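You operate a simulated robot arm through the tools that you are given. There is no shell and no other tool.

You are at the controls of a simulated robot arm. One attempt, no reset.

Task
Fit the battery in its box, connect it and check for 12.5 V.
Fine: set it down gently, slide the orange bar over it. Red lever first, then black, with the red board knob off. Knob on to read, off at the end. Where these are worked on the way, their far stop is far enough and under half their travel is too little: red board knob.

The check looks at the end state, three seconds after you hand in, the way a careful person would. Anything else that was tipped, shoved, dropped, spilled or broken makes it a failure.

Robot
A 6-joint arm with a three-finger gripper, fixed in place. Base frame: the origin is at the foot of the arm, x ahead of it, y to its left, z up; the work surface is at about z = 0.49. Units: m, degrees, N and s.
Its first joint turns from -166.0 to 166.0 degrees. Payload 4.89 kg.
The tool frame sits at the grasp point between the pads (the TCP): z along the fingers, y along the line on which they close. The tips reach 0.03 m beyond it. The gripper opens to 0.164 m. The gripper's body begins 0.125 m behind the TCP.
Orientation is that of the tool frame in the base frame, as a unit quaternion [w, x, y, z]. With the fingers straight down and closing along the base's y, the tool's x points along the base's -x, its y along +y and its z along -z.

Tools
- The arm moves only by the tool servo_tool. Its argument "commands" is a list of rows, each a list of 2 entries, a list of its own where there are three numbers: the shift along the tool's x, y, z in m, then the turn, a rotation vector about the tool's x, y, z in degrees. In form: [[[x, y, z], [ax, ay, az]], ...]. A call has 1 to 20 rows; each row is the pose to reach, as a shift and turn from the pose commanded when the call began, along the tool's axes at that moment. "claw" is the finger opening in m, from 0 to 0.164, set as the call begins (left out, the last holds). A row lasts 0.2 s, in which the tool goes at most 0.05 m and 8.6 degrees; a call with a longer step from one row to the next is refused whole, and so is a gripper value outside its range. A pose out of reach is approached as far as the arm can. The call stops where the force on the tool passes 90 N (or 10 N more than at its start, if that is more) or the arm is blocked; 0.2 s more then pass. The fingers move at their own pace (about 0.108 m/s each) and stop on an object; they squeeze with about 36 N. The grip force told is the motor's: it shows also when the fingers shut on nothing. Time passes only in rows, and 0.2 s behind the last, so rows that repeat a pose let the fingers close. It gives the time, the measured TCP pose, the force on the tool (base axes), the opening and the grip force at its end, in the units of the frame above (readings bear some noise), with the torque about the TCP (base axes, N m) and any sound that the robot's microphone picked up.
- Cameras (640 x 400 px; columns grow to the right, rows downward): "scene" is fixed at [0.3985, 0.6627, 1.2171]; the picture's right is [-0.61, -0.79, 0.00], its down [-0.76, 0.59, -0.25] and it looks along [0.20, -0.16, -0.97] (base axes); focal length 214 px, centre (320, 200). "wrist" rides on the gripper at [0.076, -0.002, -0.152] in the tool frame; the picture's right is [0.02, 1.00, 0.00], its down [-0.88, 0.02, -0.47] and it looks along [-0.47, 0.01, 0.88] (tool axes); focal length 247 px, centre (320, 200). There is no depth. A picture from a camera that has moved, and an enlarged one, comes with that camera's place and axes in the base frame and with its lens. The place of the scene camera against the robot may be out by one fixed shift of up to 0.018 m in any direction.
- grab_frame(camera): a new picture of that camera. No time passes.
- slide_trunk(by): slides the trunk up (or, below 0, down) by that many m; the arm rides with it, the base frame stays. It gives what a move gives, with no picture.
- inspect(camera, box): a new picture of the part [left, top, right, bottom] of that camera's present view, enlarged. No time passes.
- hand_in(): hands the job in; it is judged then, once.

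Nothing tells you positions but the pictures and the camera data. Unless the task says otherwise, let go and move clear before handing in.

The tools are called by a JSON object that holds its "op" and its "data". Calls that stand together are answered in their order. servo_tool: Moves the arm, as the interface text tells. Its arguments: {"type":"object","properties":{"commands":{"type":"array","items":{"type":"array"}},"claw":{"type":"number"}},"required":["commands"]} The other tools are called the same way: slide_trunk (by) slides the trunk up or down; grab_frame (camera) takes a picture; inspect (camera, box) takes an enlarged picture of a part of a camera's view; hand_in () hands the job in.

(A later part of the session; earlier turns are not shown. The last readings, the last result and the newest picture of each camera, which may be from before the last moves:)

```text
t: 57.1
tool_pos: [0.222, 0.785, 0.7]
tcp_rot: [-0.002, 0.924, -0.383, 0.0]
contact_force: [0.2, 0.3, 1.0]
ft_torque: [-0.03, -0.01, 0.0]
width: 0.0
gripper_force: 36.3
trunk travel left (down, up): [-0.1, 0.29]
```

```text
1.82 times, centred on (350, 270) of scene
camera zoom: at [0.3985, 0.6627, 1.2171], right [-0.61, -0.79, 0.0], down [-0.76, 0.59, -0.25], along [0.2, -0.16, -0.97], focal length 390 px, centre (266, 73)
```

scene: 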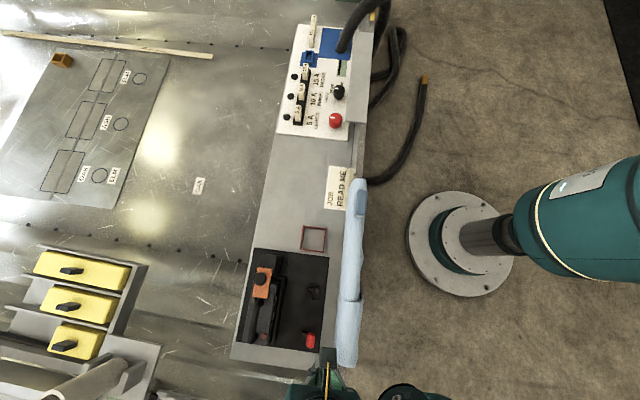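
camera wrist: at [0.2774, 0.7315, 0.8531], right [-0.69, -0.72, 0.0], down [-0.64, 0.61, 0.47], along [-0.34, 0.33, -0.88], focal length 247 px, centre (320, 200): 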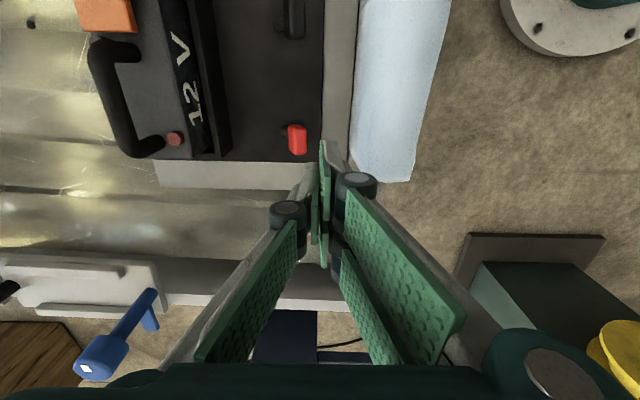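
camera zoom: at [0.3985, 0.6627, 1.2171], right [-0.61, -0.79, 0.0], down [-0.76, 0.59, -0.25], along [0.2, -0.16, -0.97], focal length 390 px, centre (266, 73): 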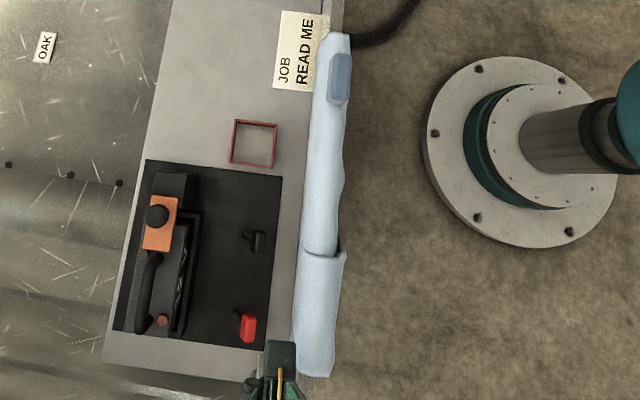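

Comparing views, the towel hangs on a rail with its top at about z ≈ 0.67, so it is much taller than I assumed. The towel itself looks unchanged. I'll turn the hand so its thin side faces the towel, lean it slightly away, and grip the lever handle along u instead.

{"op": "servo_tool", "data": {"commands": [[[0, -0.005, -0.03], [0, 0, 0]], [[0, -0.01, -0.06], [0, 0, 0]], [[0, -0.015, -0.08], [0, 0, 0]], [[0, -0.017, -0.08], [-0.78, 0.78, 7.47]], [[0, -0.018, -0.08], [-1.57, 1.57, 14.94]], [[0, -0.019, -0.08], [-2.35, 2.35, 22.41]], [[0, -0.02, -0.08], [-3.13, 3.13, 29.88]], [[0, -0.021, -0.08], [-3.92, 3.92, 37.36]], [[-0.001, -0.022, -0.08], [-4.7, 4.7, 44.83]], [[-0.001, -0.023, -0.08], [-5.48, 5.48, 52.3]], [[-0.0017, -0.024, -0.08], [-6.27, 6.27, 59.77]], [[-0.0017, -0.025, -0.08], [-7.05, 7.05, 67.24]], [[-0.0017, -0.026, -0.06], [-7.83, 7.83, 74.71]], [[-0.0017, -0.0274, -0.04], [-8.62, 8.62, 82.18]], [[-0.0017, -0.0274, -0.02], [-9.4, 9.4, 89.65]], [[-0.0017, -0.0274, -0.02], [-9.4, 9.4, 89.65]]], "claw": 0.06}}

{"op": "grab_frame", "data": {"camera": "wrist"}}

{"op": "inspect", "data": {"camera": "wrist", "box": [240, 100, 400, 240]}}

{"op": "grab_frame", "data": {"camera": "scene"}}

```text
t: 60.5
tool_pos: [0.2391, 0.8056, 0.7194]
tcp_rot: [-0.095, -0.38, 0.919, -0.038]
contact_force: [-0.6, -0.5, 0.6]
ft_torque: [0.03, -0.06, -0.01]
width: 0.0602
gripper_force: 0.0
trunk travel left (down, up): [-0.1, 0.29]
```

```text
taken
camera wrist: at [0.2097, 0.7728, 0.8844], right [-0.72, 0.69, 0.01], down [0.67, 0.69, 0.28], along [0.19, 0.21, -0.96], focal length 247 px, centre (320, 200)
```

wrist: 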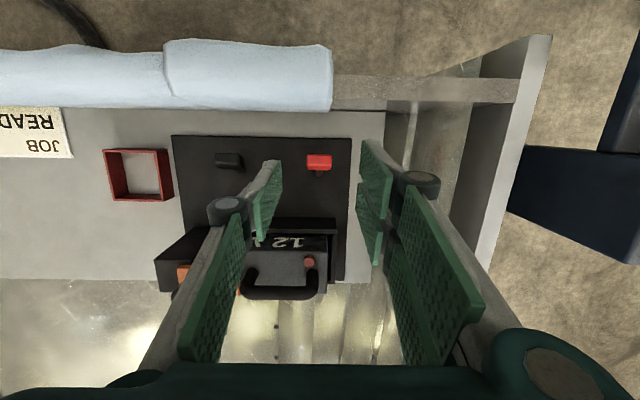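

```text
2.86 times, centred on (320, 170) of wrist
camera zoom: at [0.2097, 0.7728, 0.8844], right [-0.72, 0.69, 0.01], down [0.67, 0.69, 0.28], along [0.19, 0.21, -0.96], focal length 706 px, centre (320, 286)
```

zoom: 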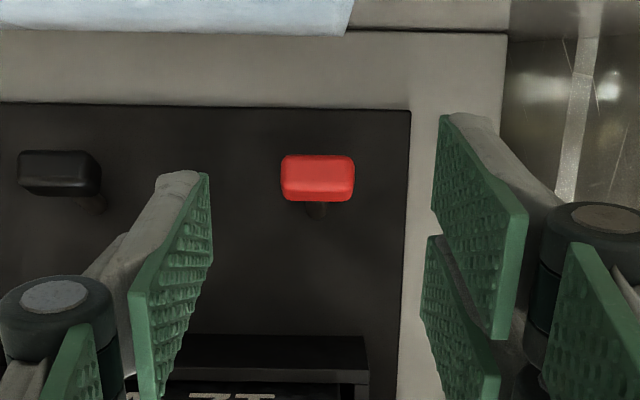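

```text
taken
```

scene: 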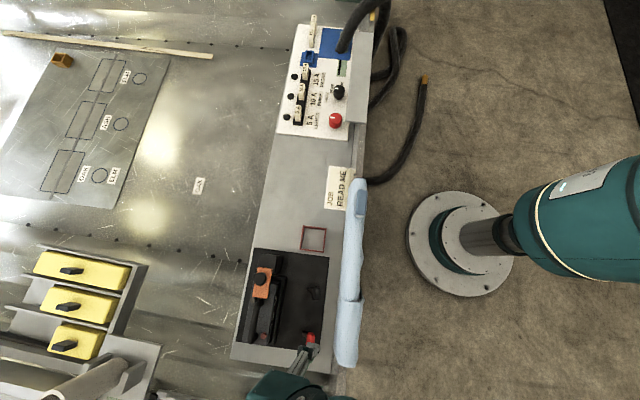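

The view is clear: the red handle is centred between the open fingers and the towel is well behind the hand. I'll descend onto it in two stages.

{"op": "servo_tool", "data": {"commands": [[[-0.006, 0, 0.026], [0, 0, 0]], [[-0.012, 0, 0.052], [0, 0, 0]], [[-0.018, 0, 0.078], [0, 0, 0]], [[-0.024, 0, 0.104], [0, 0, 0]], [[-0.027, 0, 0.117], [0, 0, 0]], [[-0.027, 0, 0.117], [0, 0, 0]]], "claw": 0.06}}

{"op": "grab_frame", "data": {"camera": "wrist"}}

```text
t: 61.9
tool_pos: [0.2411, 0.807, 0.5984]
tcp_rot: [-0.095, -0.381, 0.919, -0.039]
contact_force: [-0.3, -0.8, -0.1]
ft_torque: [0.04, 0.04, 0.03]
width: 0.0598
gripper_force: 0.0
trunk travel left (down, up): [-0.1, 0.29]
```

```text
taken
camera wrist: at [0.2102, 0.7755, 0.765], right [-0.72, 0.69, 0.01], down [0.67, 0.69, 0.28], along [0.19, 0.21, -0.96], focal length 247 px, centre (320, 200)
```

wrist: 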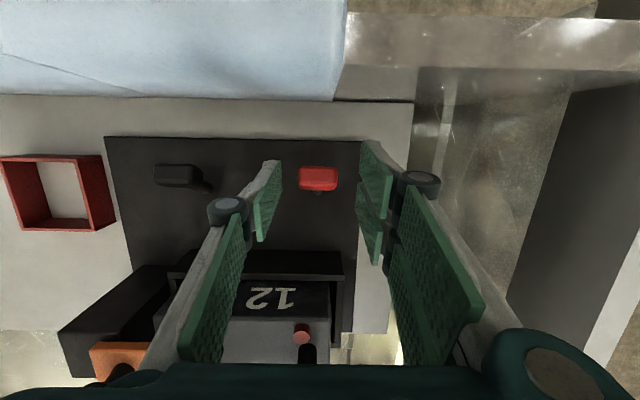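

{"op": "servo_tool", "data": {"commands": [[[-0.003, 0, 0.012], [0, 0, 0]], [[-0.006, 0, 0.024], [0, 0, 0]], [[-0.0085, 0, 0.0355], [0, 0, 0]], [[-0.0085, 0, 0.0355], [0, 0, 0]]], "claw": 0.06}}

{"op": "inspect", "data": {"camera": "wrist", "box": [220, 120, 420, 280]}}

```text
t: 62.9
tool_pos: [0.2414, 0.8077, 0.5638]
tcp_rot: [-0.095, -0.381, 0.919, -0.039]
contact_force: [-0.6, -0.4, 0.1]
ft_torque: [0.03, -0.02, -0.01]
width: 0.06
gripper_force: 0.0
trunk travel left (down, up): [-0.1, 0.29]
```

```text
2.50 times, centred on (320, 200) of wrist
camera zoom: at [0.2118, 0.7761, 0.7288], right [-0.72, 0.69, 0.01], down [0.67, 0.69, 0.28], along [0.19, 0.21, -0.96], focal length 617 px, centre (320, 200)
```

zoom: 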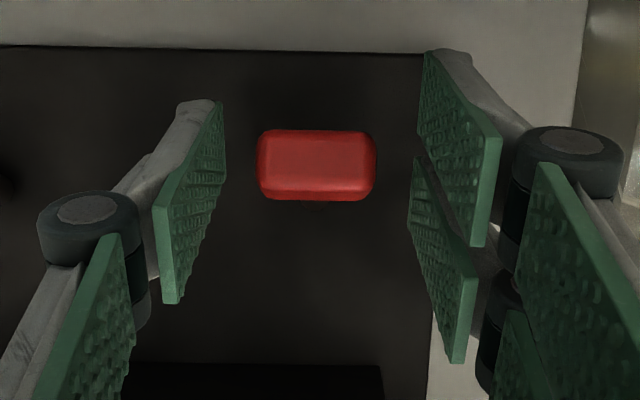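

{"op": "servo_tool", "data": {"commands": [[[0, -0.001, 0.001], [0, 0, 0]], [[0, -0.001, 0.001], [0, 0, 0]], [[0, -0.001, 0.001], [0, 0, 0]], [[0, -0.001, 0.001], [0, 0, 0]]], "claw": 0.0}}

{"op": "inspect", "data": {"camera": "wrist", "box": [220, 120, 420, 280]}}

```text
t: 63.9
tool_pos: [0.2424, 0.8085, 0.5628]
tcp_rot: [-0.095, -0.38, 0.919, -0.038]
contact_force: [3.5, 1.8, 14.1]
ft_torque: [0.28, -0.32, -0.1]
width: 0.0326
gripper_force: 45.2
trunk travel left (down, up): [-0.1, 0.29]
```

```text
2.50 times, centred on (320, 200) of wrist
camera zoom: at [0.2126, 0.7751, 0.7281], right [-0.72, 0.69, 0.01], down [0.67, 0.69, 0.28], along [0.19, 0.21, -0.96], focal length 617 px, centre (320, 200)
```

zoom: 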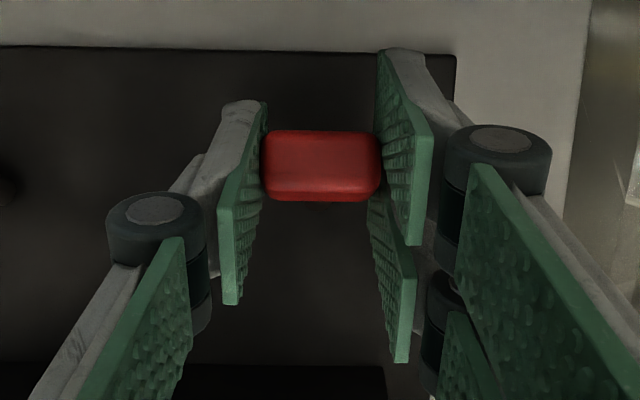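

The red handle is held. I'll swing it outward along its arc in small steps and watch the forces.

{"op": "servo_tool", "data": {"commands": [[[-0.0031, 0, -0.0023], [0, 0, 0]], [[-0.0064, 0, -0.0044], [0, 0, 0]], [[-0.0098, 0, -0.0063], [0, 0, 0]], [[-0.0098, 0, -0.0063], [0, 0, 0]]], "claw": 0.0}}

{"op": "inspect", "data": {"camera": "wrist", "box": [220, 120, 420, 280]}}

```text
t: 64.9
tool_pos: [0.2497, 0.8148, 0.5659]
tcp_rot: [-0.096, -0.38, 0.919, -0.039]
contact_force: [-16.5, -14.4, -3.0]
ft_torque: [-1.0, 1.17, 0.03]
width: 0.033
gripper_force: 44.8
trunk travel left (down, up): [-0.1, 0.29]
```

```text
2.50 times, centred on (320, 200) of wrist
camera zoom: at [0.22, 0.7826, 0.7313], right [-0.72, 0.69, 0.01], down [0.66, 0.69, 0.28], along [0.19, 0.21, -0.96], focal length 617 px, centre (320, 200)
```

zoom: 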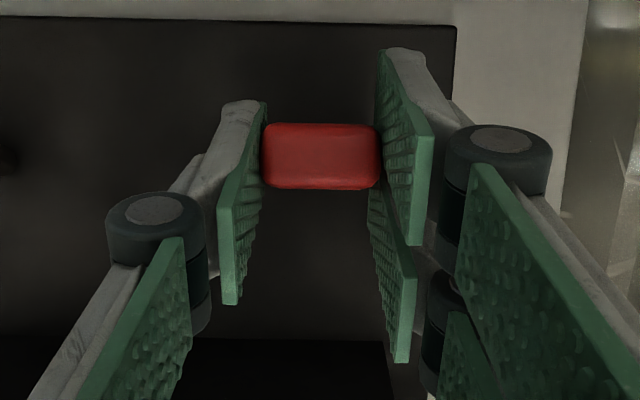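

{"op": "servo_tool", "data": {"commands": [[[-0.0045, 0, -0.002], [0, 0, 0]], [[-0.009, 0, -0.0036], [0, 0, 0]], [[-0.0138, 0, -0.0048], [0, 0, 0]], [[-0.0187, 0, -0.0056], [0, 0, 0]], [[-0.0235, 0, -0.0059], [0, 0, 0]], [[-0.0235, 0, -0.0059], [0, 0, 0]]], "claw": 0.0}}

{"op": "inspect", "data": {"camera": "wrist", "box": [220, 120, 420, 280]}}

```text
t: 66.3
tool_pos: [0.2674, 0.8338, 0.5674]
tcp_rot: [-0.095, -0.381, 0.919, -0.039]
contact_force: [-20.1, -6.8, 6.5]
ft_torque: [-0.87, 1.11, -0.29]
width: 0.0327
gripper_force: 45.2
trunk travel left (down, up): [-0.1, 0.29]
```

```text
2.50 times, centred on (320, 200) of wrist
camera zoom: at [0.2374, 0.7999, 0.7329], right [-0.72, 0.69, 0.01], down [0.67, 0.69, 0.28], along [0.19, 0.21, -0.96], focal length 617 px, centre (320, 200)
```

zoom: 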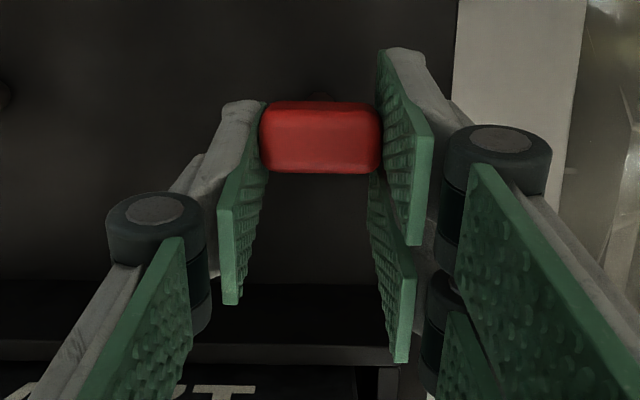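

The lever has moved to about vertical, though the handle slips a little between the pads. There is room behind it now, so I'll let go, close the fingers and push it from behind.

{"op": "servo_tool", "data": {"commands": [[[0, 0, 0], [0, 0, 0]], [[0, 0, 0], [0, 0, 0]], [[0.0061, 0, -0.0293], [0, 0, 0]], [[0.0122, 0, -0.0587], [0, 0, 0]], [[0.0318, 0, -0.0546], [0, 0, 0]], [[0.0513, 0, -0.0506], [0, 0, 0]], [[0.0513, 0, -0.0506], [0, 0, 0]]], "claw": 0.06}}

{"op": "grab_frame", "data": {"camera": "wrist"}}

{"op": "inspect", "data": {"camera": "wrist", "box": [240, 140, 400, 280]}}

```text
t: 67.9
tool_pos: [0.2402, 0.804, 0.6269]
tcp_rot: [-0.095, -0.381, 0.919, -0.039]
contact_force: [1.1, 0.2, 0.7]
ft_torque: [-0.03, 0.0, -0.02]
width: 0.0603
gripper_force: 0.1
trunk travel left (down, up): [-0.1, 0.29]
```

```text
taken
camera wrist: at [0.21, 0.7707, 0.7922], right [-0.72, 0.69, 0.01], down [0.67, 0.69, 0.28], along [0.19, 0.21, -0.96], focal length 247 px, centre (320, 200)
```

wrist: 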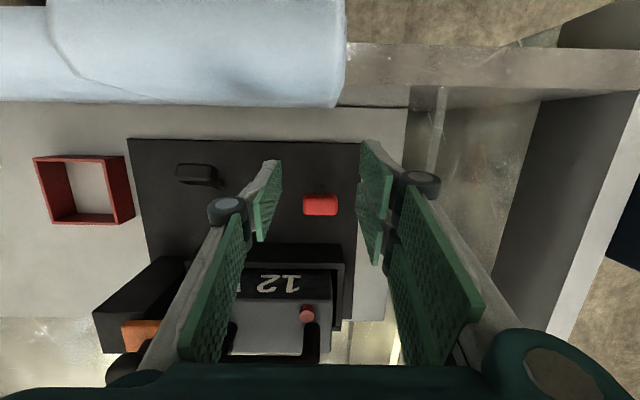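

```text
2.86 times, centred on (320, 210) of wrist
camera zoom: at [0.21, 0.7707, 0.7922], right [-0.72, 0.69, 0.01], down [0.67, 0.69, 0.28], along [0.19, 0.21, -0.96], focal length 706 px, centre (320, 171)
```

zoom: 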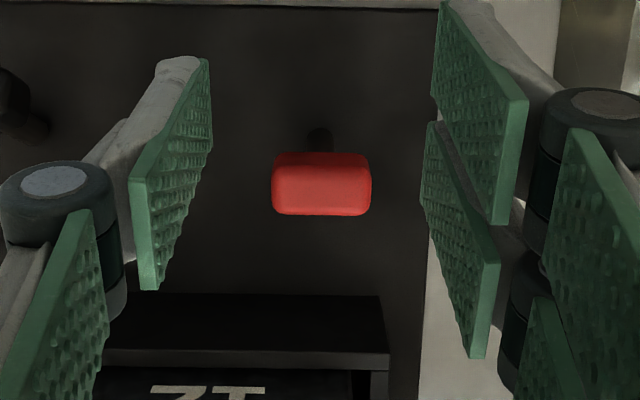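

The red lever now stands upright and stays there. I'll close the fingers and come down behind it with about 9 mm of gap.

{"op": "servo_tool", "data": {"commands": [[[0, 0, 0], [0, 0, 0]], [[0, 0, 0], [0, 0, 0]], [[-0.0042, 0, 0.02], [0, 0, 0]], [[-0.0083, 0, 0.04], [0, 0, 0]], [[-0.0125, 0, 0.06], [0, 0, 0]], [[-0.0125, 0, 0.06], [0, 0, 0]]], "claw": 0.0}}

{"op": "inspect", "data": {"camera": "wrist", "box": [220, 100, 420, 300]}}

```text
t: 68.9
tool_pos: [0.2382, 0.8042, 0.5999]
tcp_rot: [-0.097, -0.379, 0.919, -0.038]
contact_force: [-0.7, -10.6, 90.0]
ft_torque: [1.4, -1.4, -0.22]
width: 0.0
gripper_force: 36.4
trunk travel left (down, up): [-0.1, 0.29]
stopped in row 4: the force on the tool passed its limit at 138 N (the readings are from after the stop); the commanded pose is now the measured one
```

```text
2.00 times, centred on (320, 200) of wrist
camera zoom: at [0.2082, 0.7707, 0.7669], right [-0.72, 0.69, 0.01], down [0.67, 0.69, 0.28], along [0.19, 0.21, -0.96], focal length 494 px, centre (320, 200)
```

zoom: 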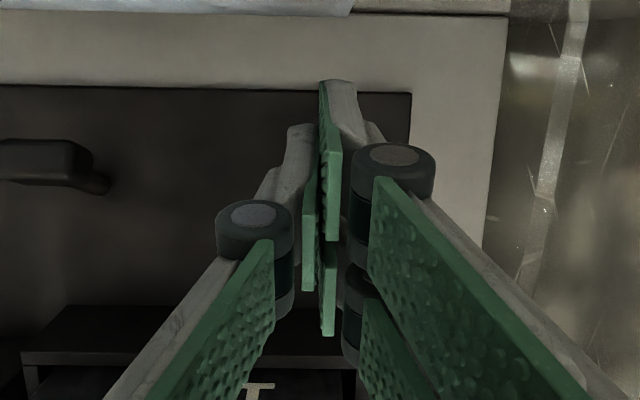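

That was the second outer finger landing on top of the red handle: the hand is wider along its x axis than I assumed, about ±35 mm. I'll rise immediately and check the lever.

{"op": "servo_tool", "data": {"commands": [[[0.003, 0, -0.015], [0, 0, 0]], [[0.009, 0, -0.044], [0, 0, 0]], [[0.016, 0, -0.078], [0, 0, 0]], [[0.016, 0, -0.078], [0, 0, 0]]], "claw": 0.06}}

{"op": "grab_frame", "data": {"camera": "wrist"}}

{"op": "inspect", "data": {"camera": "wrist", "box": [160, 120, 400, 260]}}

{"op": "inspect", "data": {"camera": "scene", "box": [240, 240, 360, 360]}}

```text
t: 69.9
tool_pos: [0.2378, 0.8056, 0.6747]
tcp_rot: [-0.097, -0.38, 0.919, -0.04]
contact_force: [0.5, 0.4, 0.2]
ft_torque: [-0.04, 0.02, -0.03]
width: 0.0598
gripper_force: 0.0
trunk travel left (down, up): [-0.1, 0.29]
```

```text
taken
camera wrist: at [0.2093, 0.7735, 0.8407], right [-0.72, 0.69, 0.01], down [0.67, 0.69, 0.28], along [0.19, 0.21, -0.96], focal length 247 px, centre (320, 200)
```

wrist: 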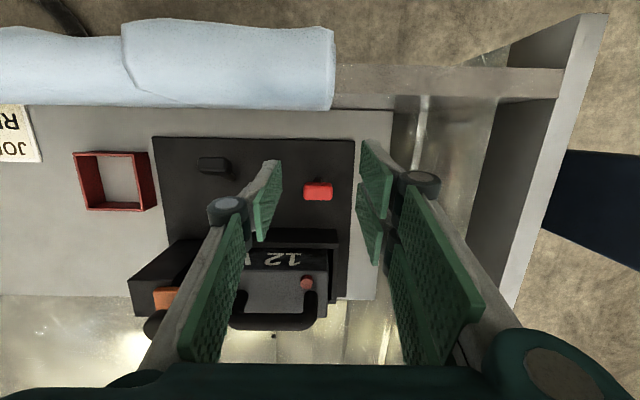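

```text
2.67 times, centred on (280, 190) of wrist
camera zoom: at [0.2093, 0.7735, 0.8407], right [-0.72, 0.69, 0.01], down [0.67, 0.69, 0.28], along [0.19, 0.21, -0.96], focal length 659 px, centre (427, 227)
```

zoom: 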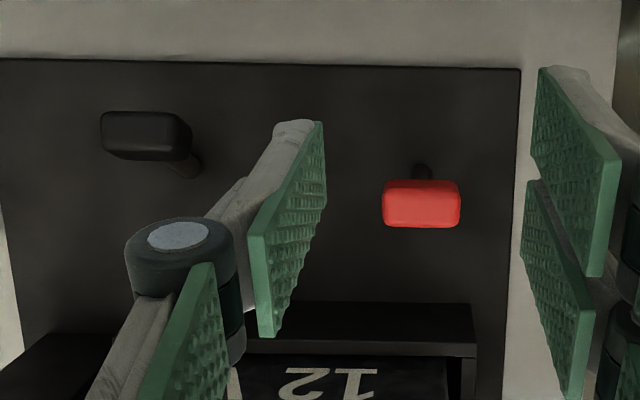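

```text
3.33 times, centred on (300, 300) of scene
camera zoom: at [0.3985, 0.6627, 1.2171], right [-0.61, -0.79, 0.0], down [-0.76, 0.59, -0.25], along [0.2, -0.16, -0.97], focal length 715 px, centre (387, -133)
```

zoom: 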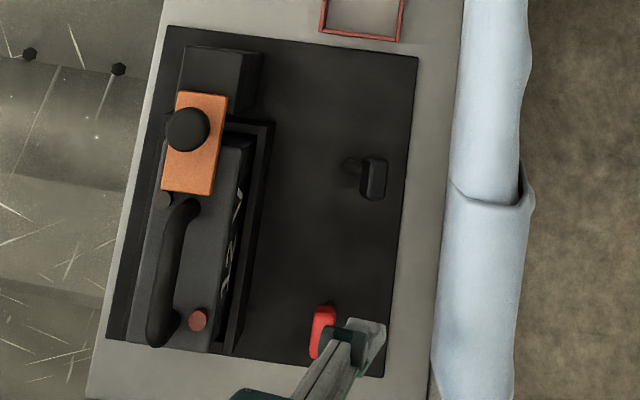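

The red lever is still upright at about +5°, and nothing else changed. I'll regrip it with the pads centred on the handle and carry it further outward.

{"op": "servo_tool", "data": {"commands": [[[-0.015, -0.0006, -0.003], [0, 0, 0]], [[-0.0295, -0.0013, -0.0061], [0, 0, 0]], [[-0.0356, -0.0013, 0.0232], [0, 0, 0]], [[-0.0417, -0.0013, 0.0526], [0, 0, 0]], [[-0.0478, -0.0013, 0.0819], [0, 0, 0]], [[-0.0519, -0.0013, 0.1015], [0, 0, 0]], [[-0.0545, -0.0013, 0.1139], [0, 0, 0]], [[-0.0545, -0.0013, 0.1139], [0, 0, 0]]], "claw": 0.064}}

{"op": "inspect", "data": {"camera": "wrist", "box": [220, 120, 420, 280]}}

```text
t: 71.7
tool_pos: [0.2613, 0.8257, 0.5524]
tcp_rot: [-0.097, -0.38, 0.919, -0.039]
contact_force: [0.3, -0.8, -0.4]
ft_torque: [0.02, 0.01, -0.04]
width: 0.064
gripper_force: 0.0
trunk travel left (down, up): [-0.1, 0.29]
```

```text
2.50 times, centred on (320, 200) of wrist
camera zoom: at [0.2314, 0.7938, 0.7185], right [-0.72, 0.69, 0.01], down [0.67, 0.69, 0.28], along [0.19, 0.21, -0.96], focal length 617 px, centre (320, 200)
```

zoom: 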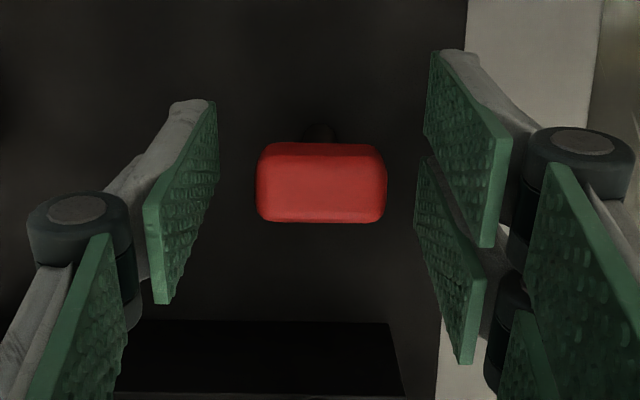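

{"op": "servo_tool", "data": {"commands": [[[0, 0, 0], [0, 0, 0]], [[0, 0, 0], [0, 0, 0]], [[0, 0, 0], [0, 0, 0]], [[-0.004, 0, -0.0002], [0, 0, 0]], [[-0.0092, 0, -0.0003], [0, 0, 0]], [[-0.014, 0, 0.0003], [0, 0, 0]], [[-0.0185, 0, 0.0011], [0, 0, 0]], [[-0.0185, 0, 0.0011], [0, 0, 0]]], "claw": 0.0}}

{"op": "inspect", "data": {"camera": "wrist", "box": [220, 120, 420, 280]}}

```text
t: 73.5
tool_pos: [0.273, 0.8399, 0.548]
tcp_rot: [-0.096, -0.38, 0.919, -0.039]
contact_force: [-12.8, -8.7, 16.1]
ft_torque: [-0.82, 0.71, -0.2]
width: 0.0319
gripper_force: 45.0
trunk travel left (down, up): [-0.1, 0.29]
```

```text
2.50 times, centred on (320, 200) of wrist
camera zoom: at [0.2436, 0.8061, 0.7135], right [-0.72, 0.69, 0.01], down [0.67, 0.69, 0.28], along [0.19, 0.21, -0.96], focal length 617 px, centre (320, 200)
```

zoom: 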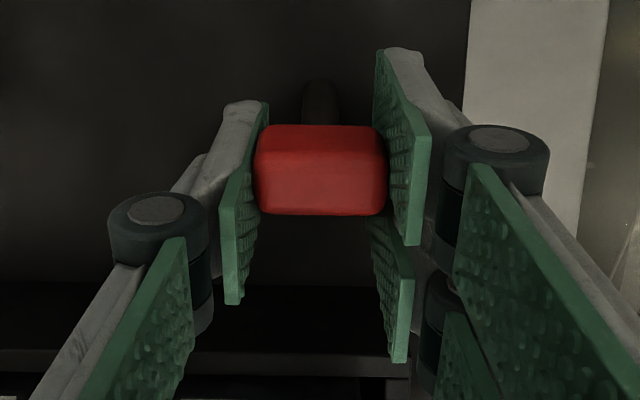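

{"op": "servo_tool", "data": {"commands": [[[-0.004, 0, 0.0002], [0, 0, 0]], [[-0.0083, 0, 0.0004], [0, 0, 0]], [[-0.012, 0, 0.0002], [0, 0, 0]], [[-0.0155, 0, -0.0002], [0, 0, 0]], [[-0.0155, 0, -0.0002], [0, 0, 0]]], "claw": 0.0}}

{"op": "inspect", "data": {"camera": "wrist", "box": [220, 120, 420, 280]}}

```text
t: 74.7
tool_pos: [0.2838, 0.8479, 0.5434]
tcp_rot: [-0.097, -0.38, 0.919, -0.039]
contact_force: [-15.7, -21.6, -13.9]
ft_torque: [-0.6, 0.41, -0.02]
width: 0.0317
gripper_force: 45.7
trunk travel left (down, up): [-0.1, 0.29]
```

```text
2.50 times, centred on (320, 200) of wrist
camera zoom: at [0.2541, 0.8168, 0.7093], right [-0.72, 0.69, 0.01], down [0.67, 0.69, 0.28], along [0.19, 0.21, -0.96], focal length 617 px, centre (320, 200)
```

zoom: 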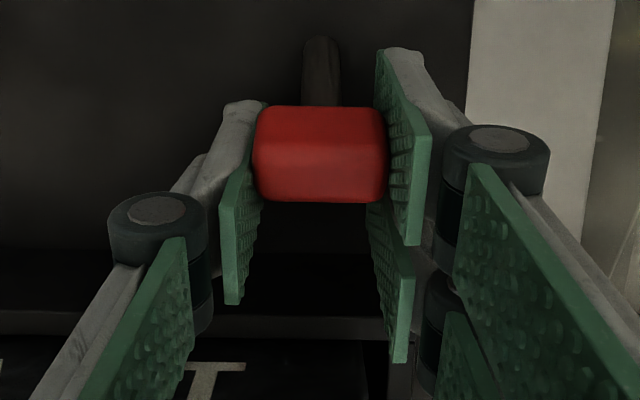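

The lever has swung to about +40° with no stop yet. The hand would soon meet the box wall in this grip, so I'll let go, close the fingers and press down on the handle's top with the outer fingertip.

{"op": "servo_tool", "data": {"commands": [[[0, 0, 0], [0, 0, 0]], [[0, 0, 0], [0, 0, 0]], [[0.005, 0, -0.024], [0, 0, 0]], [[0.01, 0, -0.048], [0, 0, 0]], [[0.0142, 0, -0.0685], [0, 0, 0]], [[0.0354, 0, -0.0641], [0, 0, 0]], [[0.0354, 0, -0.0641], [0, 0, 0]]], "claw": 0.06}}

{"op": "grab_frame", "data": {"camera": "wrist"}}

{"op": "inspect", "data": {"camera": "wrist", "box": [240, 140, 400, 280]}}

```text
t: 76.3
tool_pos: [0.2692, 0.8368, 0.6142]
tcp_rot: [-0.097, -0.381, 0.919, -0.039]
contact_force: [0.4, 0.5, 1.1]
ft_torque: [-0.04, 0.02, -0.01]
width: 0.0602
gripper_force: 0.1
trunk travel left (down, up): [-0.1, 0.29]
```

```text
taken
camera wrist: at [0.2398, 0.804, 0.7794], right [-0.72, 0.69, 0.01], down [0.67, 0.69, 0.28], along [0.19, 0.21, -0.96], focal length 247 px, centre (320, 200)
```

wrist: 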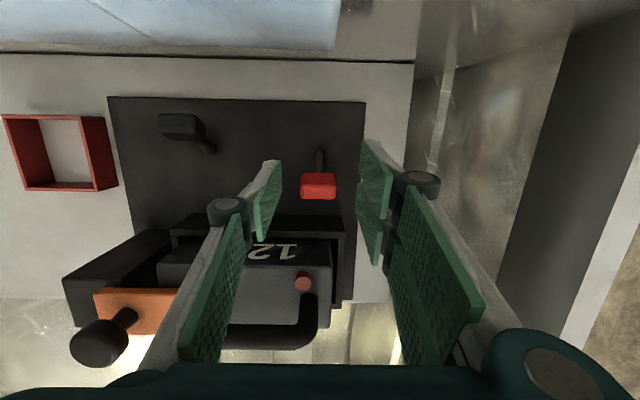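

```text
2.86 times, centred on (320, 210) of wrist
camera zoom: at [0.2398, 0.804, 0.7794], right [-0.72, 0.69, 0.01], down [0.67, 0.69, 0.28], along [0.19, 0.21, -0.96], focal length 706 px, centre (320, 171)
```

zoom: 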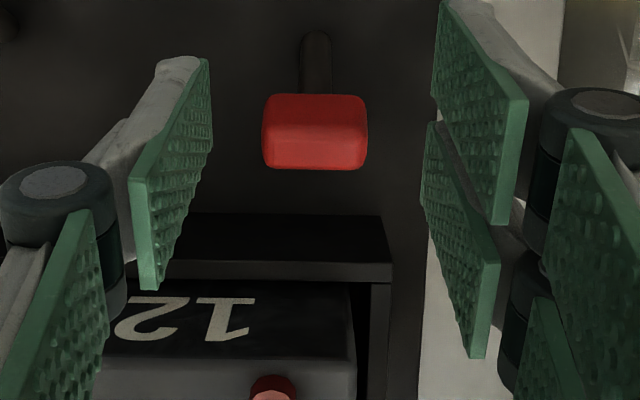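

{"op": "servo_tool", "data": {"commands": [[[0.0156, 0, 0.0033], [0, 0, 0]], [[0.0313, 0, 0.0065], [0, 0, 0]], [[0.0313, 0, 0.0065], [0, 0, 0]], [[0.0282, 0, 0.0212], [0, 0, 0]], [[0.026, 0, 0.0319], [0, 0, 0]], [[0.026, 0, 0.0319], [0, 0, 0]]], "claw": 0.0}}

{"op": "inspect", "data": {"camera": "wrist", "box": [220, 120, 420, 280]}}

{"op": "inspect", "data": {"camera": "scene", "box": [270, 290, 350, 360]}}

```text
t: 77.7
tool_pos: [0.2445, 0.8122, 0.5886]
tcp_rot: [-0.097, -0.381, 0.919, -0.04]
contact_force: [-0.1, -0.6, 0.7]
ft_torque: [0.02, 0.0, 0.02]
width: 0.0
gripper_force: 36.2
trunk travel left (down, up): [-0.1, 0.29]
```

```text
2.50 times, centred on (320, 200) of wrist
camera zoom: at [0.2158, 0.7791, 0.7543], right [-0.72, 0.69, 0.01], down [0.67, 0.69, 0.28], along [0.19, 0.21, -0.96], focal length 617 px, centre (320, 200)
```

zoom: 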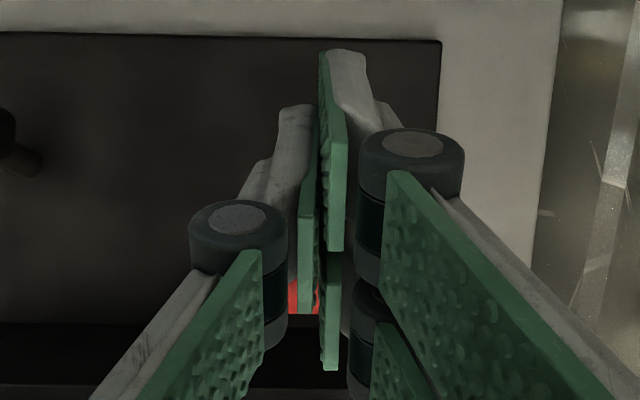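

```text
5.71 times, centred on (310, 325) of scene
camera zoom: at [0.3985, 0.6627, 1.2171], right [-0.61, -0.79, 0.0], down [-0.76, 0.59, -0.25], along [0.2, -0.16, -0.97], focal length 1226 px, centre (377, -514)
```

zoom: 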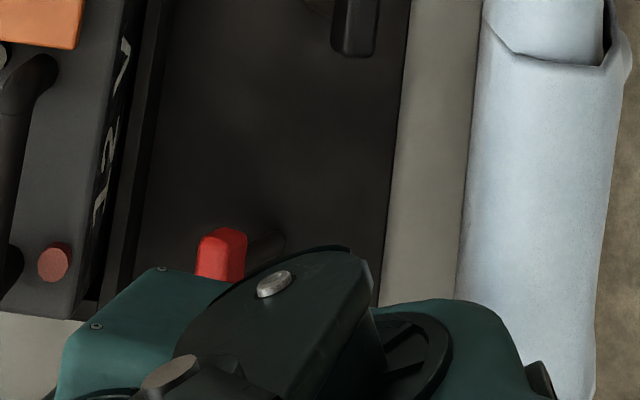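

{"op": "servo_tool", "data": {"commands": [[[-0.0053, 0, 0.0009], [0, 0, 0]], [[-0.009, 0, 0.0016], [0, 0, 0]], [[-0.013, 0, 0.0024], [0, 0, 0]], [[-0.0176, 0, 0.004], [0, 0, 0]], [[-0.0221, 0, 0.0056], [0, 0, 0]], [[-0.0221, 0, 0.0056], [0, 0, 0]]], "claw": 0.0}}

{"op": "inspect", "data": {"camera": "scene", "box": [270, 290, 350, 360]}}

```text
t: 78.9
tool_pos: [0.2533, 0.8195, 0.5827]
tcp_rot: [-0.101, -0.383, 0.917, -0.042]
contact_force: [-21.4, -28.1, 31.6]
ft_torque: [-0.43, 0.08, -0.02]
width: 0.0003
gripper_force: 35.8
trunk travel left (down, up): [-0.1, 0.29]
stopped in row 6: the force on the tool passed its limit at 98 N (the readings are from after the stop); the commanded pose is now the measured one
```

```text
5.71 times, centred on (310, 325) of scene
camera zoom: at [0.3985, 0.6627, 1.2171], right [-0.61, -0.79, 0.0], down [-0.76, 0.59, -0.25], along [0.2, -0.16, -0.97], focal length 1226 px, centre (377, -514)
```

zoom: 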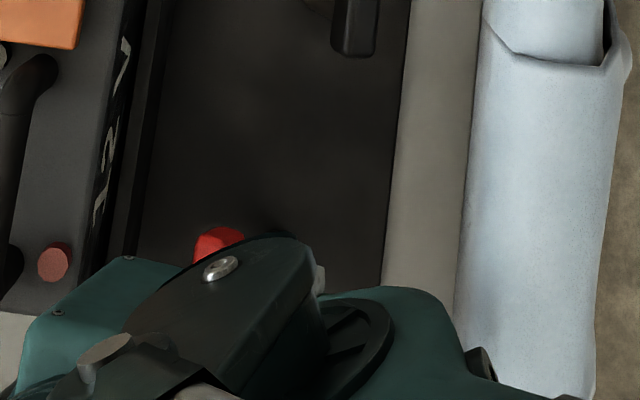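

The push met a firm resistance. I'll lift off and see where the lever stands.

{"op": "servo_tool", "data": {"commands": [[[0.006, 0, -0.01], [0, 0, 0]], [[0.012, 0, -0.035], [0, 0, 0]], [[0.02, 0, -0.075], [0, 0, 0]], [[0.02, 0, -0.1], [0, 0, 0]], [[0.02, 0, -0.1], [0, 0, 0]]], "claw": 0.07}}

{"op": "grab_frame", "data": {"camera": "wrist"}}

{"op": "inspect", "data": {"camera": "wrist", "box": [160, 120, 400, 260]}}

{"op": "inspect", "data": {"camera": "scene", "box": [250, 270, 350, 360]}}

```text
t: 80.1
tool_pos: [0.2583, 0.8242, 0.6835]
tcp_rot: [-0.1, -0.382, 0.918, -0.04]
contact_force: [0.0, -0.6, -0.1]
ft_torque: [0.02, -0.01, 0.0]
width: 0.0701
gripper_force: 0.0
trunk travel left (down, up): [-0.1, 0.29]
```

```text
taken
camera wrist: at [0.2297, 0.7928, 0.8488], right [-0.72, 0.69, 0.01], down [0.67, 0.7, 0.27], along [0.18, 0.2, -0.96], focal length 247 px, centre (320, 200)
```

wrist: 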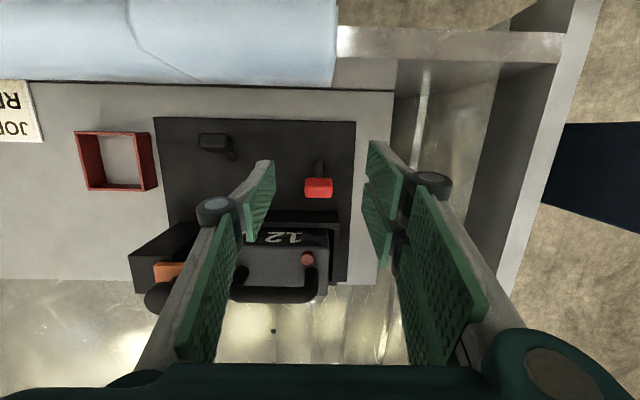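

```text
2.67 times, centred on (280, 190) of wrist
camera zoom: at [0.2297, 0.7928, 0.8488], right [-0.72, 0.69, 0.01], down [0.67, 0.7, 0.27], along [0.18, 0.2, -0.96], focal length 659 px, centre (427, 227)
```

zoom: 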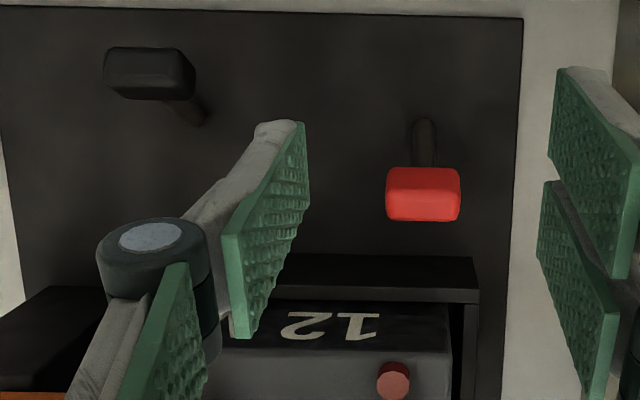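

```text
4.44 times, centred on (300, 315) of scene
camera zoom: at [0.3985, 0.6627, 1.2171], right [-0.61, -0.79, 0.0], down [-0.76, 0.59, -0.25], along [0.2, -0.16, -0.97], focal length 953 px, centre (409, -311)
```

zoom: 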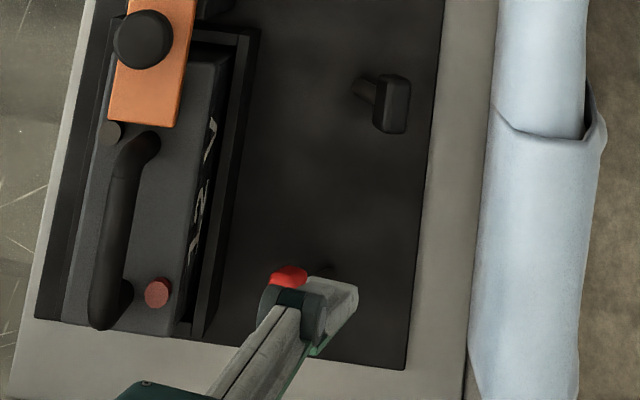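

The red lever sits firmly at about +32°, about 60° from where it started, and pushing with 98 N didn't move it, so that is its far stop. Next is the black lever: I'll move above it in the same hand pose.

{"op": "servo_tool", "data": {"commands": [[[0.006, -0.03, 0.0013], [0, 0, 0]], [[0.012, -0.06, 0.0026], [0, 0, 0]], [[0.018, -0.09, 0.0039], [0, 0, 0]], [[0.0245, -0.1211, 0.0052], [0, 0, 0]], [[0.0245, -0.1211, 0.0052], [0, 0, 0]], [[0.0245, -0.1211, 0.0052], [0, 0, 0]]], "claw": 0.064}}

{"op": "grab_frame", "data": {"camera": "wrist"}}

{"op": "inspect", "data": {"camera": "wrist", "box": [220, 120, 460, 260]}}

{"op": "inspect", "data": {"camera": "scene", "box": [240, 240, 360, 360]}}

```text
t: 81.5
tool_pos: [0.3246, 0.7177, 0.6834]
tcp_rot: [-0.1, -0.382, 0.918, -0.041]
contact_force: [-0.9, -0.4, -0.5]
ft_torque: [0.0, -0.04, 0.01]
width: 0.0643
gripper_force: 0.0
trunk travel left (down, up): [-0.1, 0.29]
```

```text
taken
camera wrist: at [0.2963, 0.6875, 0.8496], right [-0.72, 0.69, 0.01], down [0.67, 0.7, 0.27], along [0.18, 0.2, -0.96], focal length 247 px, centre (320, 200)
```

wrist: 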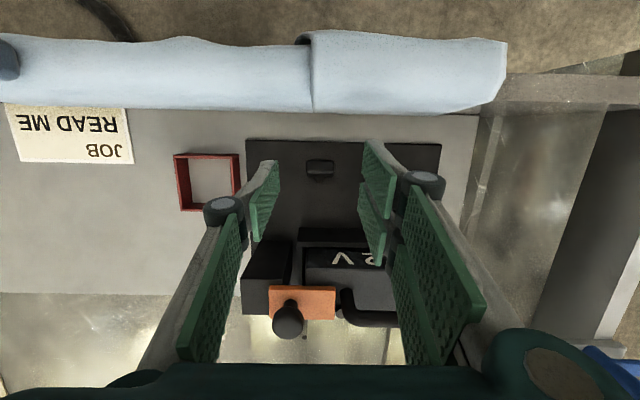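

```text
2.67 times, centred on (340, 190) of wrist
camera zoom: at [0.2963, 0.6875, 0.8496], right [-0.72, 0.69, 0.01], down [0.67, 0.7, 0.27], along [0.18, 0.2, -0.96], focal length 659 px, centre (267, 227)
```

zoom: 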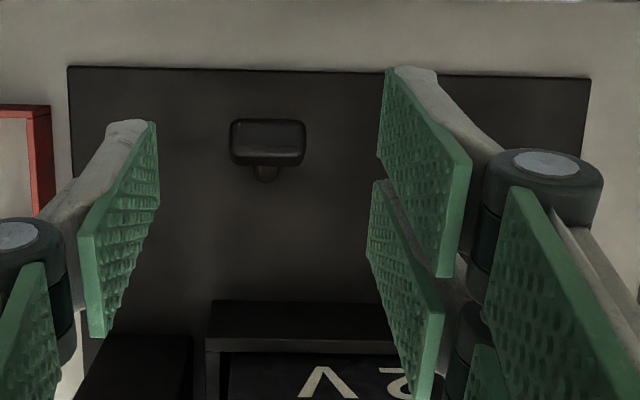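

```text
3.33 times, centred on (300, 300) of scene
camera zoom: at [0.3985, 0.6627, 1.2171], right [-0.61, -0.79, 0.0], down [-0.76, 0.59, -0.25], along [0.2, -0.16, -0.97], focal length 715 px, centre (387, -133)
```

zoom: 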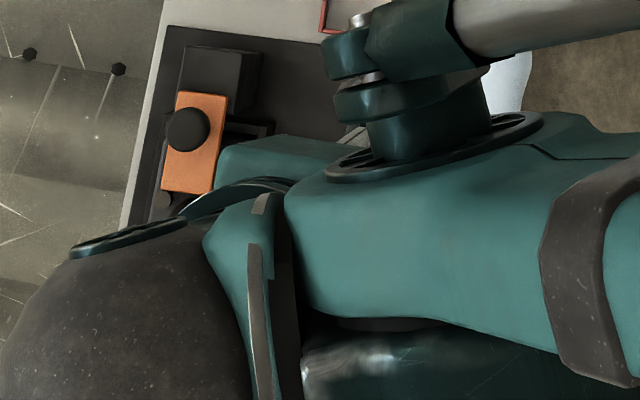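

{"op": "servo_tool", "data": {"commands": [[[-0.011, 0.0005, 0.025], [0, 0, 0]], [[-0.017, 0.001, 0.05], [0, 0, 0]], [[-0.023, 0.0015, 0.075], [0, 0, 0]], [[-0.029, 0.0015, 0.1], [0, 0, 0]], [[-0.0334, 0.0015, 0.1231], [0, 0, 0]], [[-0.0334, 0.0015, 0.1231], [0, 0, 0]]], "claw": 0.064}}

{"op": "inspect", "data": {"camera": "wrist", "box": [220, 120, 420, 280]}}

```text
t: 82.9
tool_pos: [0.3272, 0.7259, 0.5537]
tcp_rot: [-0.1, -0.382, 0.918, -0.04]
contact_force: [-0.3, 0.4, 0.7]
ft_torque: [0.01, -0.01, 0.03]
width: 0.0638
gripper_force: 0.0
trunk travel left (down, up): [-0.1, 0.29]
```

```text
2.50 times, centred on (320, 200) of wrist
camera zoom: at [0.3003, 0.6955, 0.7201], right [-0.72, 0.69, 0.01], down [0.67, 0.7, 0.27], along [0.18, 0.2, -0.96], focal length 617 px, centre (320, 200)
```

zoom: 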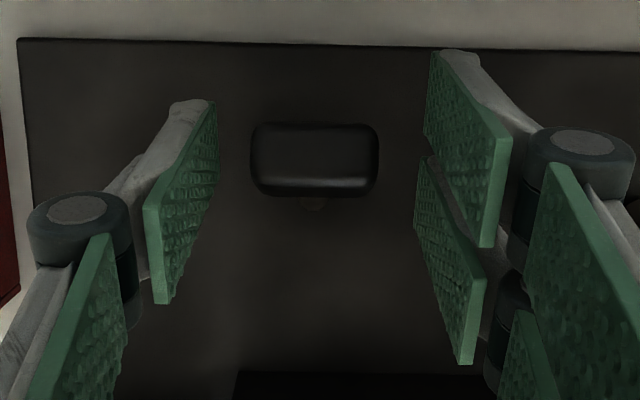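

{"op": "servo_tool", "data": {"commands": [[[0.002, -0.0018, 0], [0, 0, 0]], [[0.002, -0.0018, 0], [0, 0, 0]], [[0.002, -0.0018, 0], [0, 0, 0]], [[0.002, -0.0018, 0], [0, 0, 0]]], "claw": 0.0}}

```text
t: 83.9
tool_pos: [0.3289, 0.7251, 0.5533]
tcp_rot: [-0.099, -0.382, 0.918, -0.041]
contact_force: [7.3, 26.6, -2.6]
ft_torque: [0.94, -0.64, -0.18]
width: 0.0326
gripper_force: 45.0
trunk travel left (down, up): [-0.1, 0.29]
```

{"op": "servo_tool", "data": {"commands": [[[-0.0037, 0, -0.0024], [0, 0, 0]], [[-0.0074, 0, -0.0047], [0, 0, 0]], [[-0.0115, 0, -0.007], [0, 0, 0]], [[-0.0156, 0, -0.0091], [0, 0, 0]], [[-0.02, 0, -0.0106], [0, 0, 0]], [[-0.0245, 0, -0.0119], [0, 0, 0]], [[-0.0245, 0, -0.0119], [0, 0, 0]]], "claw": 0.0}}

{"op": "inspect", "data": {"camera": "wrist", "box": [220, 120, 420, 280]}}

```text
t: 85.5
tool_pos: [0.3466, 0.7422, 0.5613]
tcp_rot: [-0.101, -0.383, 0.917, -0.042]
contact_force: [-50.5, 20.4, 1.1]
ft_torque: [-0.44, 1.44, -0.63]
width: 0.0326
gripper_force: 45.2
trunk travel left (down, up): [-0.1, 0.29]
```

```text
2.50 times, centred on (320, 200) of wrist
camera zoom: at [0.3185, 0.7109, 0.7281], right [-0.72, 0.69, 0.01], down [0.67, 0.7, 0.27], along [0.18, 0.2, -0.96], focal length 617 px, centre (320, 200)
```

zoom: 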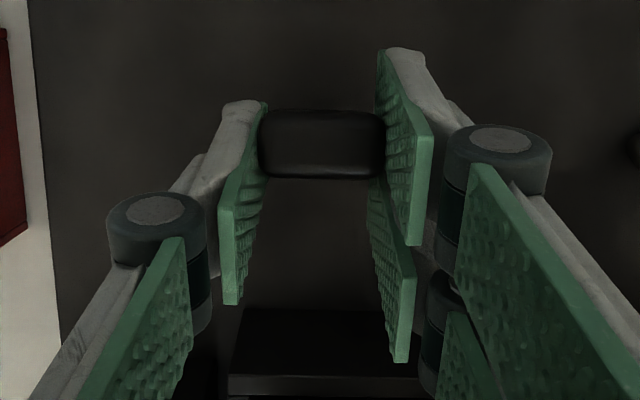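

{"op": "servo_tool", "data": {"commands": [[[-0.002, 0.0008, -0.0003], [0, 0, 0]], [[-0.0045, 0.0015, -0.0006], [0, 0, 0]], [[-0.0093, 0.0017, -0.0012], [0, 0, 0]], [[-0.014, 0.0017, -0.001], [0, 0, 0]], [[-0.0186, 0.0017, -0.0007], [0, 0, 0]], [[-0.0186, 0.0017, -0.0007], [0, 0, 0]]], "claw": 0.0}}

{"op": "inspect", "data": {"camera": "wrist", "box": [220, 120, 420, 280]}}

```text
t: 86.9
tool_pos: [0.3595, 0.7555, 0.5576]
tcp_rot: [-0.1, -0.381, 0.918, -0.042]
contact_force: [-25.7, -0.6, 9.6]
ft_torque: [-0.78, 1.05, -0.57]
width: 0.0324
gripper_force: 45.1
trunk travel left (down, up): [-0.1, 0.29]
```

```text
2.50 times, centred on (320, 200) of wrist
camera zoom: at [0.3309, 0.7239, 0.7244], right [-0.72, 0.69, 0.01], down [0.67, 0.7, 0.27], along [0.18, 0.2, -0.96], focal length 617 px, centre (320, 200)
```

zoom: 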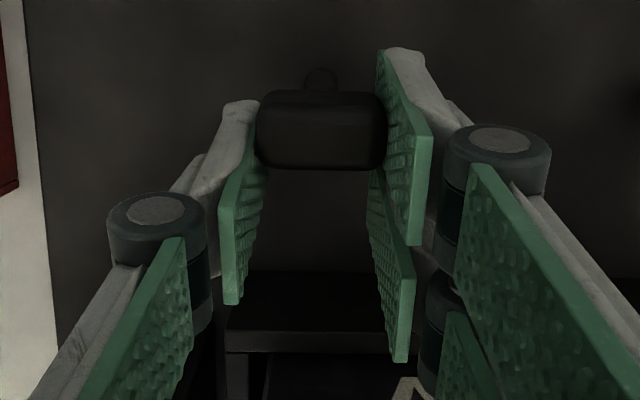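

{"op": "servo_tool", "data": {"commands": [[[0, 0, 0], [0, 0, 0]], [[0, 0, 0], [0, 0, 0]], [[0.006, 0.0005, 0.0042], [0, 0, 0]], [[0.0119, 0.0008, 0.0084], [0, 0, 0]], [[0.0119, 0.0008, 0.0084], [0, 0, 0]]], "claw": 0.064}}

{"op": "inspect", "data": {"camera": "wrist", "box": [220, 120, 420, 280]}}

```text
t: 88.1
tool_pos: [0.3483, 0.7471, 0.552]
tcp_rot: [-0.101, -0.383, 0.917, -0.04]
contact_force: [-0.1, 0.4, 0.2]
ft_torque: [-0.02, -0.01, 0.02]
width: 0.0639
gripper_force: 0.1
trunk travel left (down, up): [-0.1, 0.29]
```

```text
2.50 times, centred on (320, 200) of wrist
camera zoom: at [0.3206, 0.7153, 0.7187], right [-0.72, 0.69, 0.01], down [0.66, 0.7, 0.27], along [0.18, 0.2, -0.96], focal length 617 px, centre (320, 200)
```

zoom: 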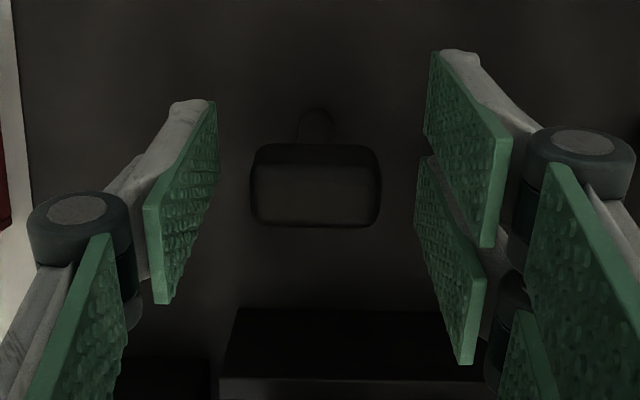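

{"op": "servo_tool", "data": {"commands": [[[0, -0.0008, 0], [0, 0, 0]], [[0, -0.0008, 0], [0, 0, 0]], [[0, -0.0008, 0], [0, 0, 0]], [[-0.0046, -0.0008, 0], [0, 0, 0]], [[-0.0092, -0.0008, 0], [0, 0, 0]], [[-0.014, -0.0008, 0.0005], [0, 0, 0]], [[-0.0187, -0.0008, 0.001], [0, 0, 0]], [[-0.0187, -0.0008, 0.001], [0, 0, 0]]], "claw": 0.0}}

{"op": "inspect", "data": {"camera": "wrist", "box": [220, 120, 420, 280]}}

```text
t: 89.9
tool_pos: [0.3621, 0.7578, 0.5482]
tcp_rot: [-0.1, -0.381, 0.918, -0.041]
contact_force: [1.4, -29.1, 7.4]
ft_torque: [-0.95, 0.65, -0.15]
width: 0.032
gripper_force: 44.6
trunk travel left (down, up): [-0.1, 0.29]
```

```text
2.50 times, centred on (320, 200) of wrist
camera zoom: at [0.3337, 0.7268, 0.7146], right [-0.72, 0.69, 0.01], down [0.67, 0.7, 0.27], along [0.18, 0.2, -0.96], focal length 617 px, centre (320, 200)
```

zoom: 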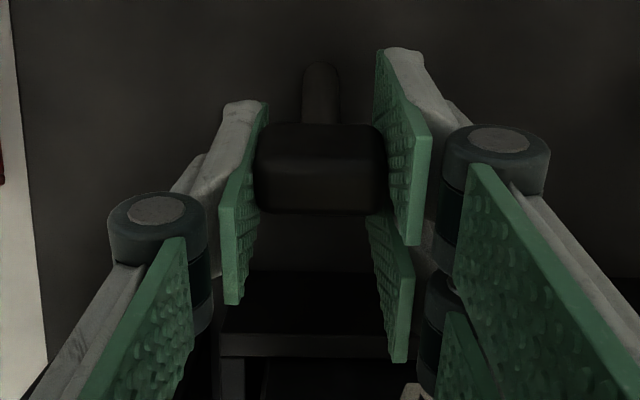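

{"op": "servo_tool", "data": {"commands": [[[-0.0042, 0, 0.0004], [0, 0, 0]], [[-0.0084, 0, 0.0008], [0, 0, 0]], [[-0.0126, 0, 0.001], [0, 0, 0]], [[-0.015, 0, 0.001], [0, 0, 0]], [[-0.015, 0, 0.001], [0, 0, 0]]], "claw": 0.0}}

{"op": "inspect", "data": {"camera": "wrist", "box": [220, 120, 420, 280]}}

```text
t: 91.1
tool_pos: [0.3722, 0.7684, 0.5439]
tcp_rot: [-0.1, -0.382, 0.918, -0.04]
contact_force: [-8.7, -40.7, 5.2]
ft_torque: [-0.29, -0.01, -0.06]
width: 0.0321
gripper_force: 45.0
trunk travel left (down, up): [-0.1, 0.29]
```

```text
2.50 times, centred on (320, 200) of wrist
camera zoom: at [0.344, 0.737, 0.7098], right [-0.72, 0.69, 0.01], down [0.67, 0.7, 0.27], along [0.18, 0.2, -0.96], focal length 617 px, centre (320, 200)
```

zoom: 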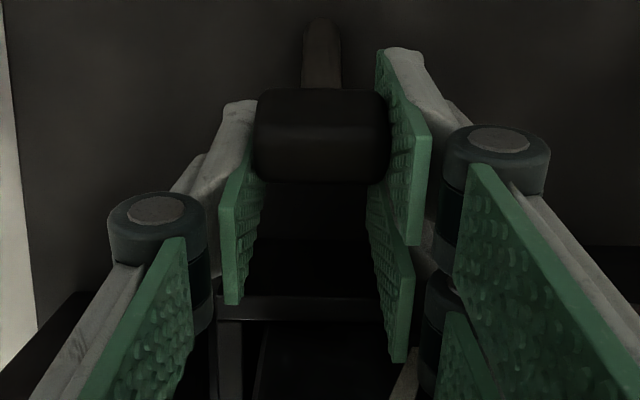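

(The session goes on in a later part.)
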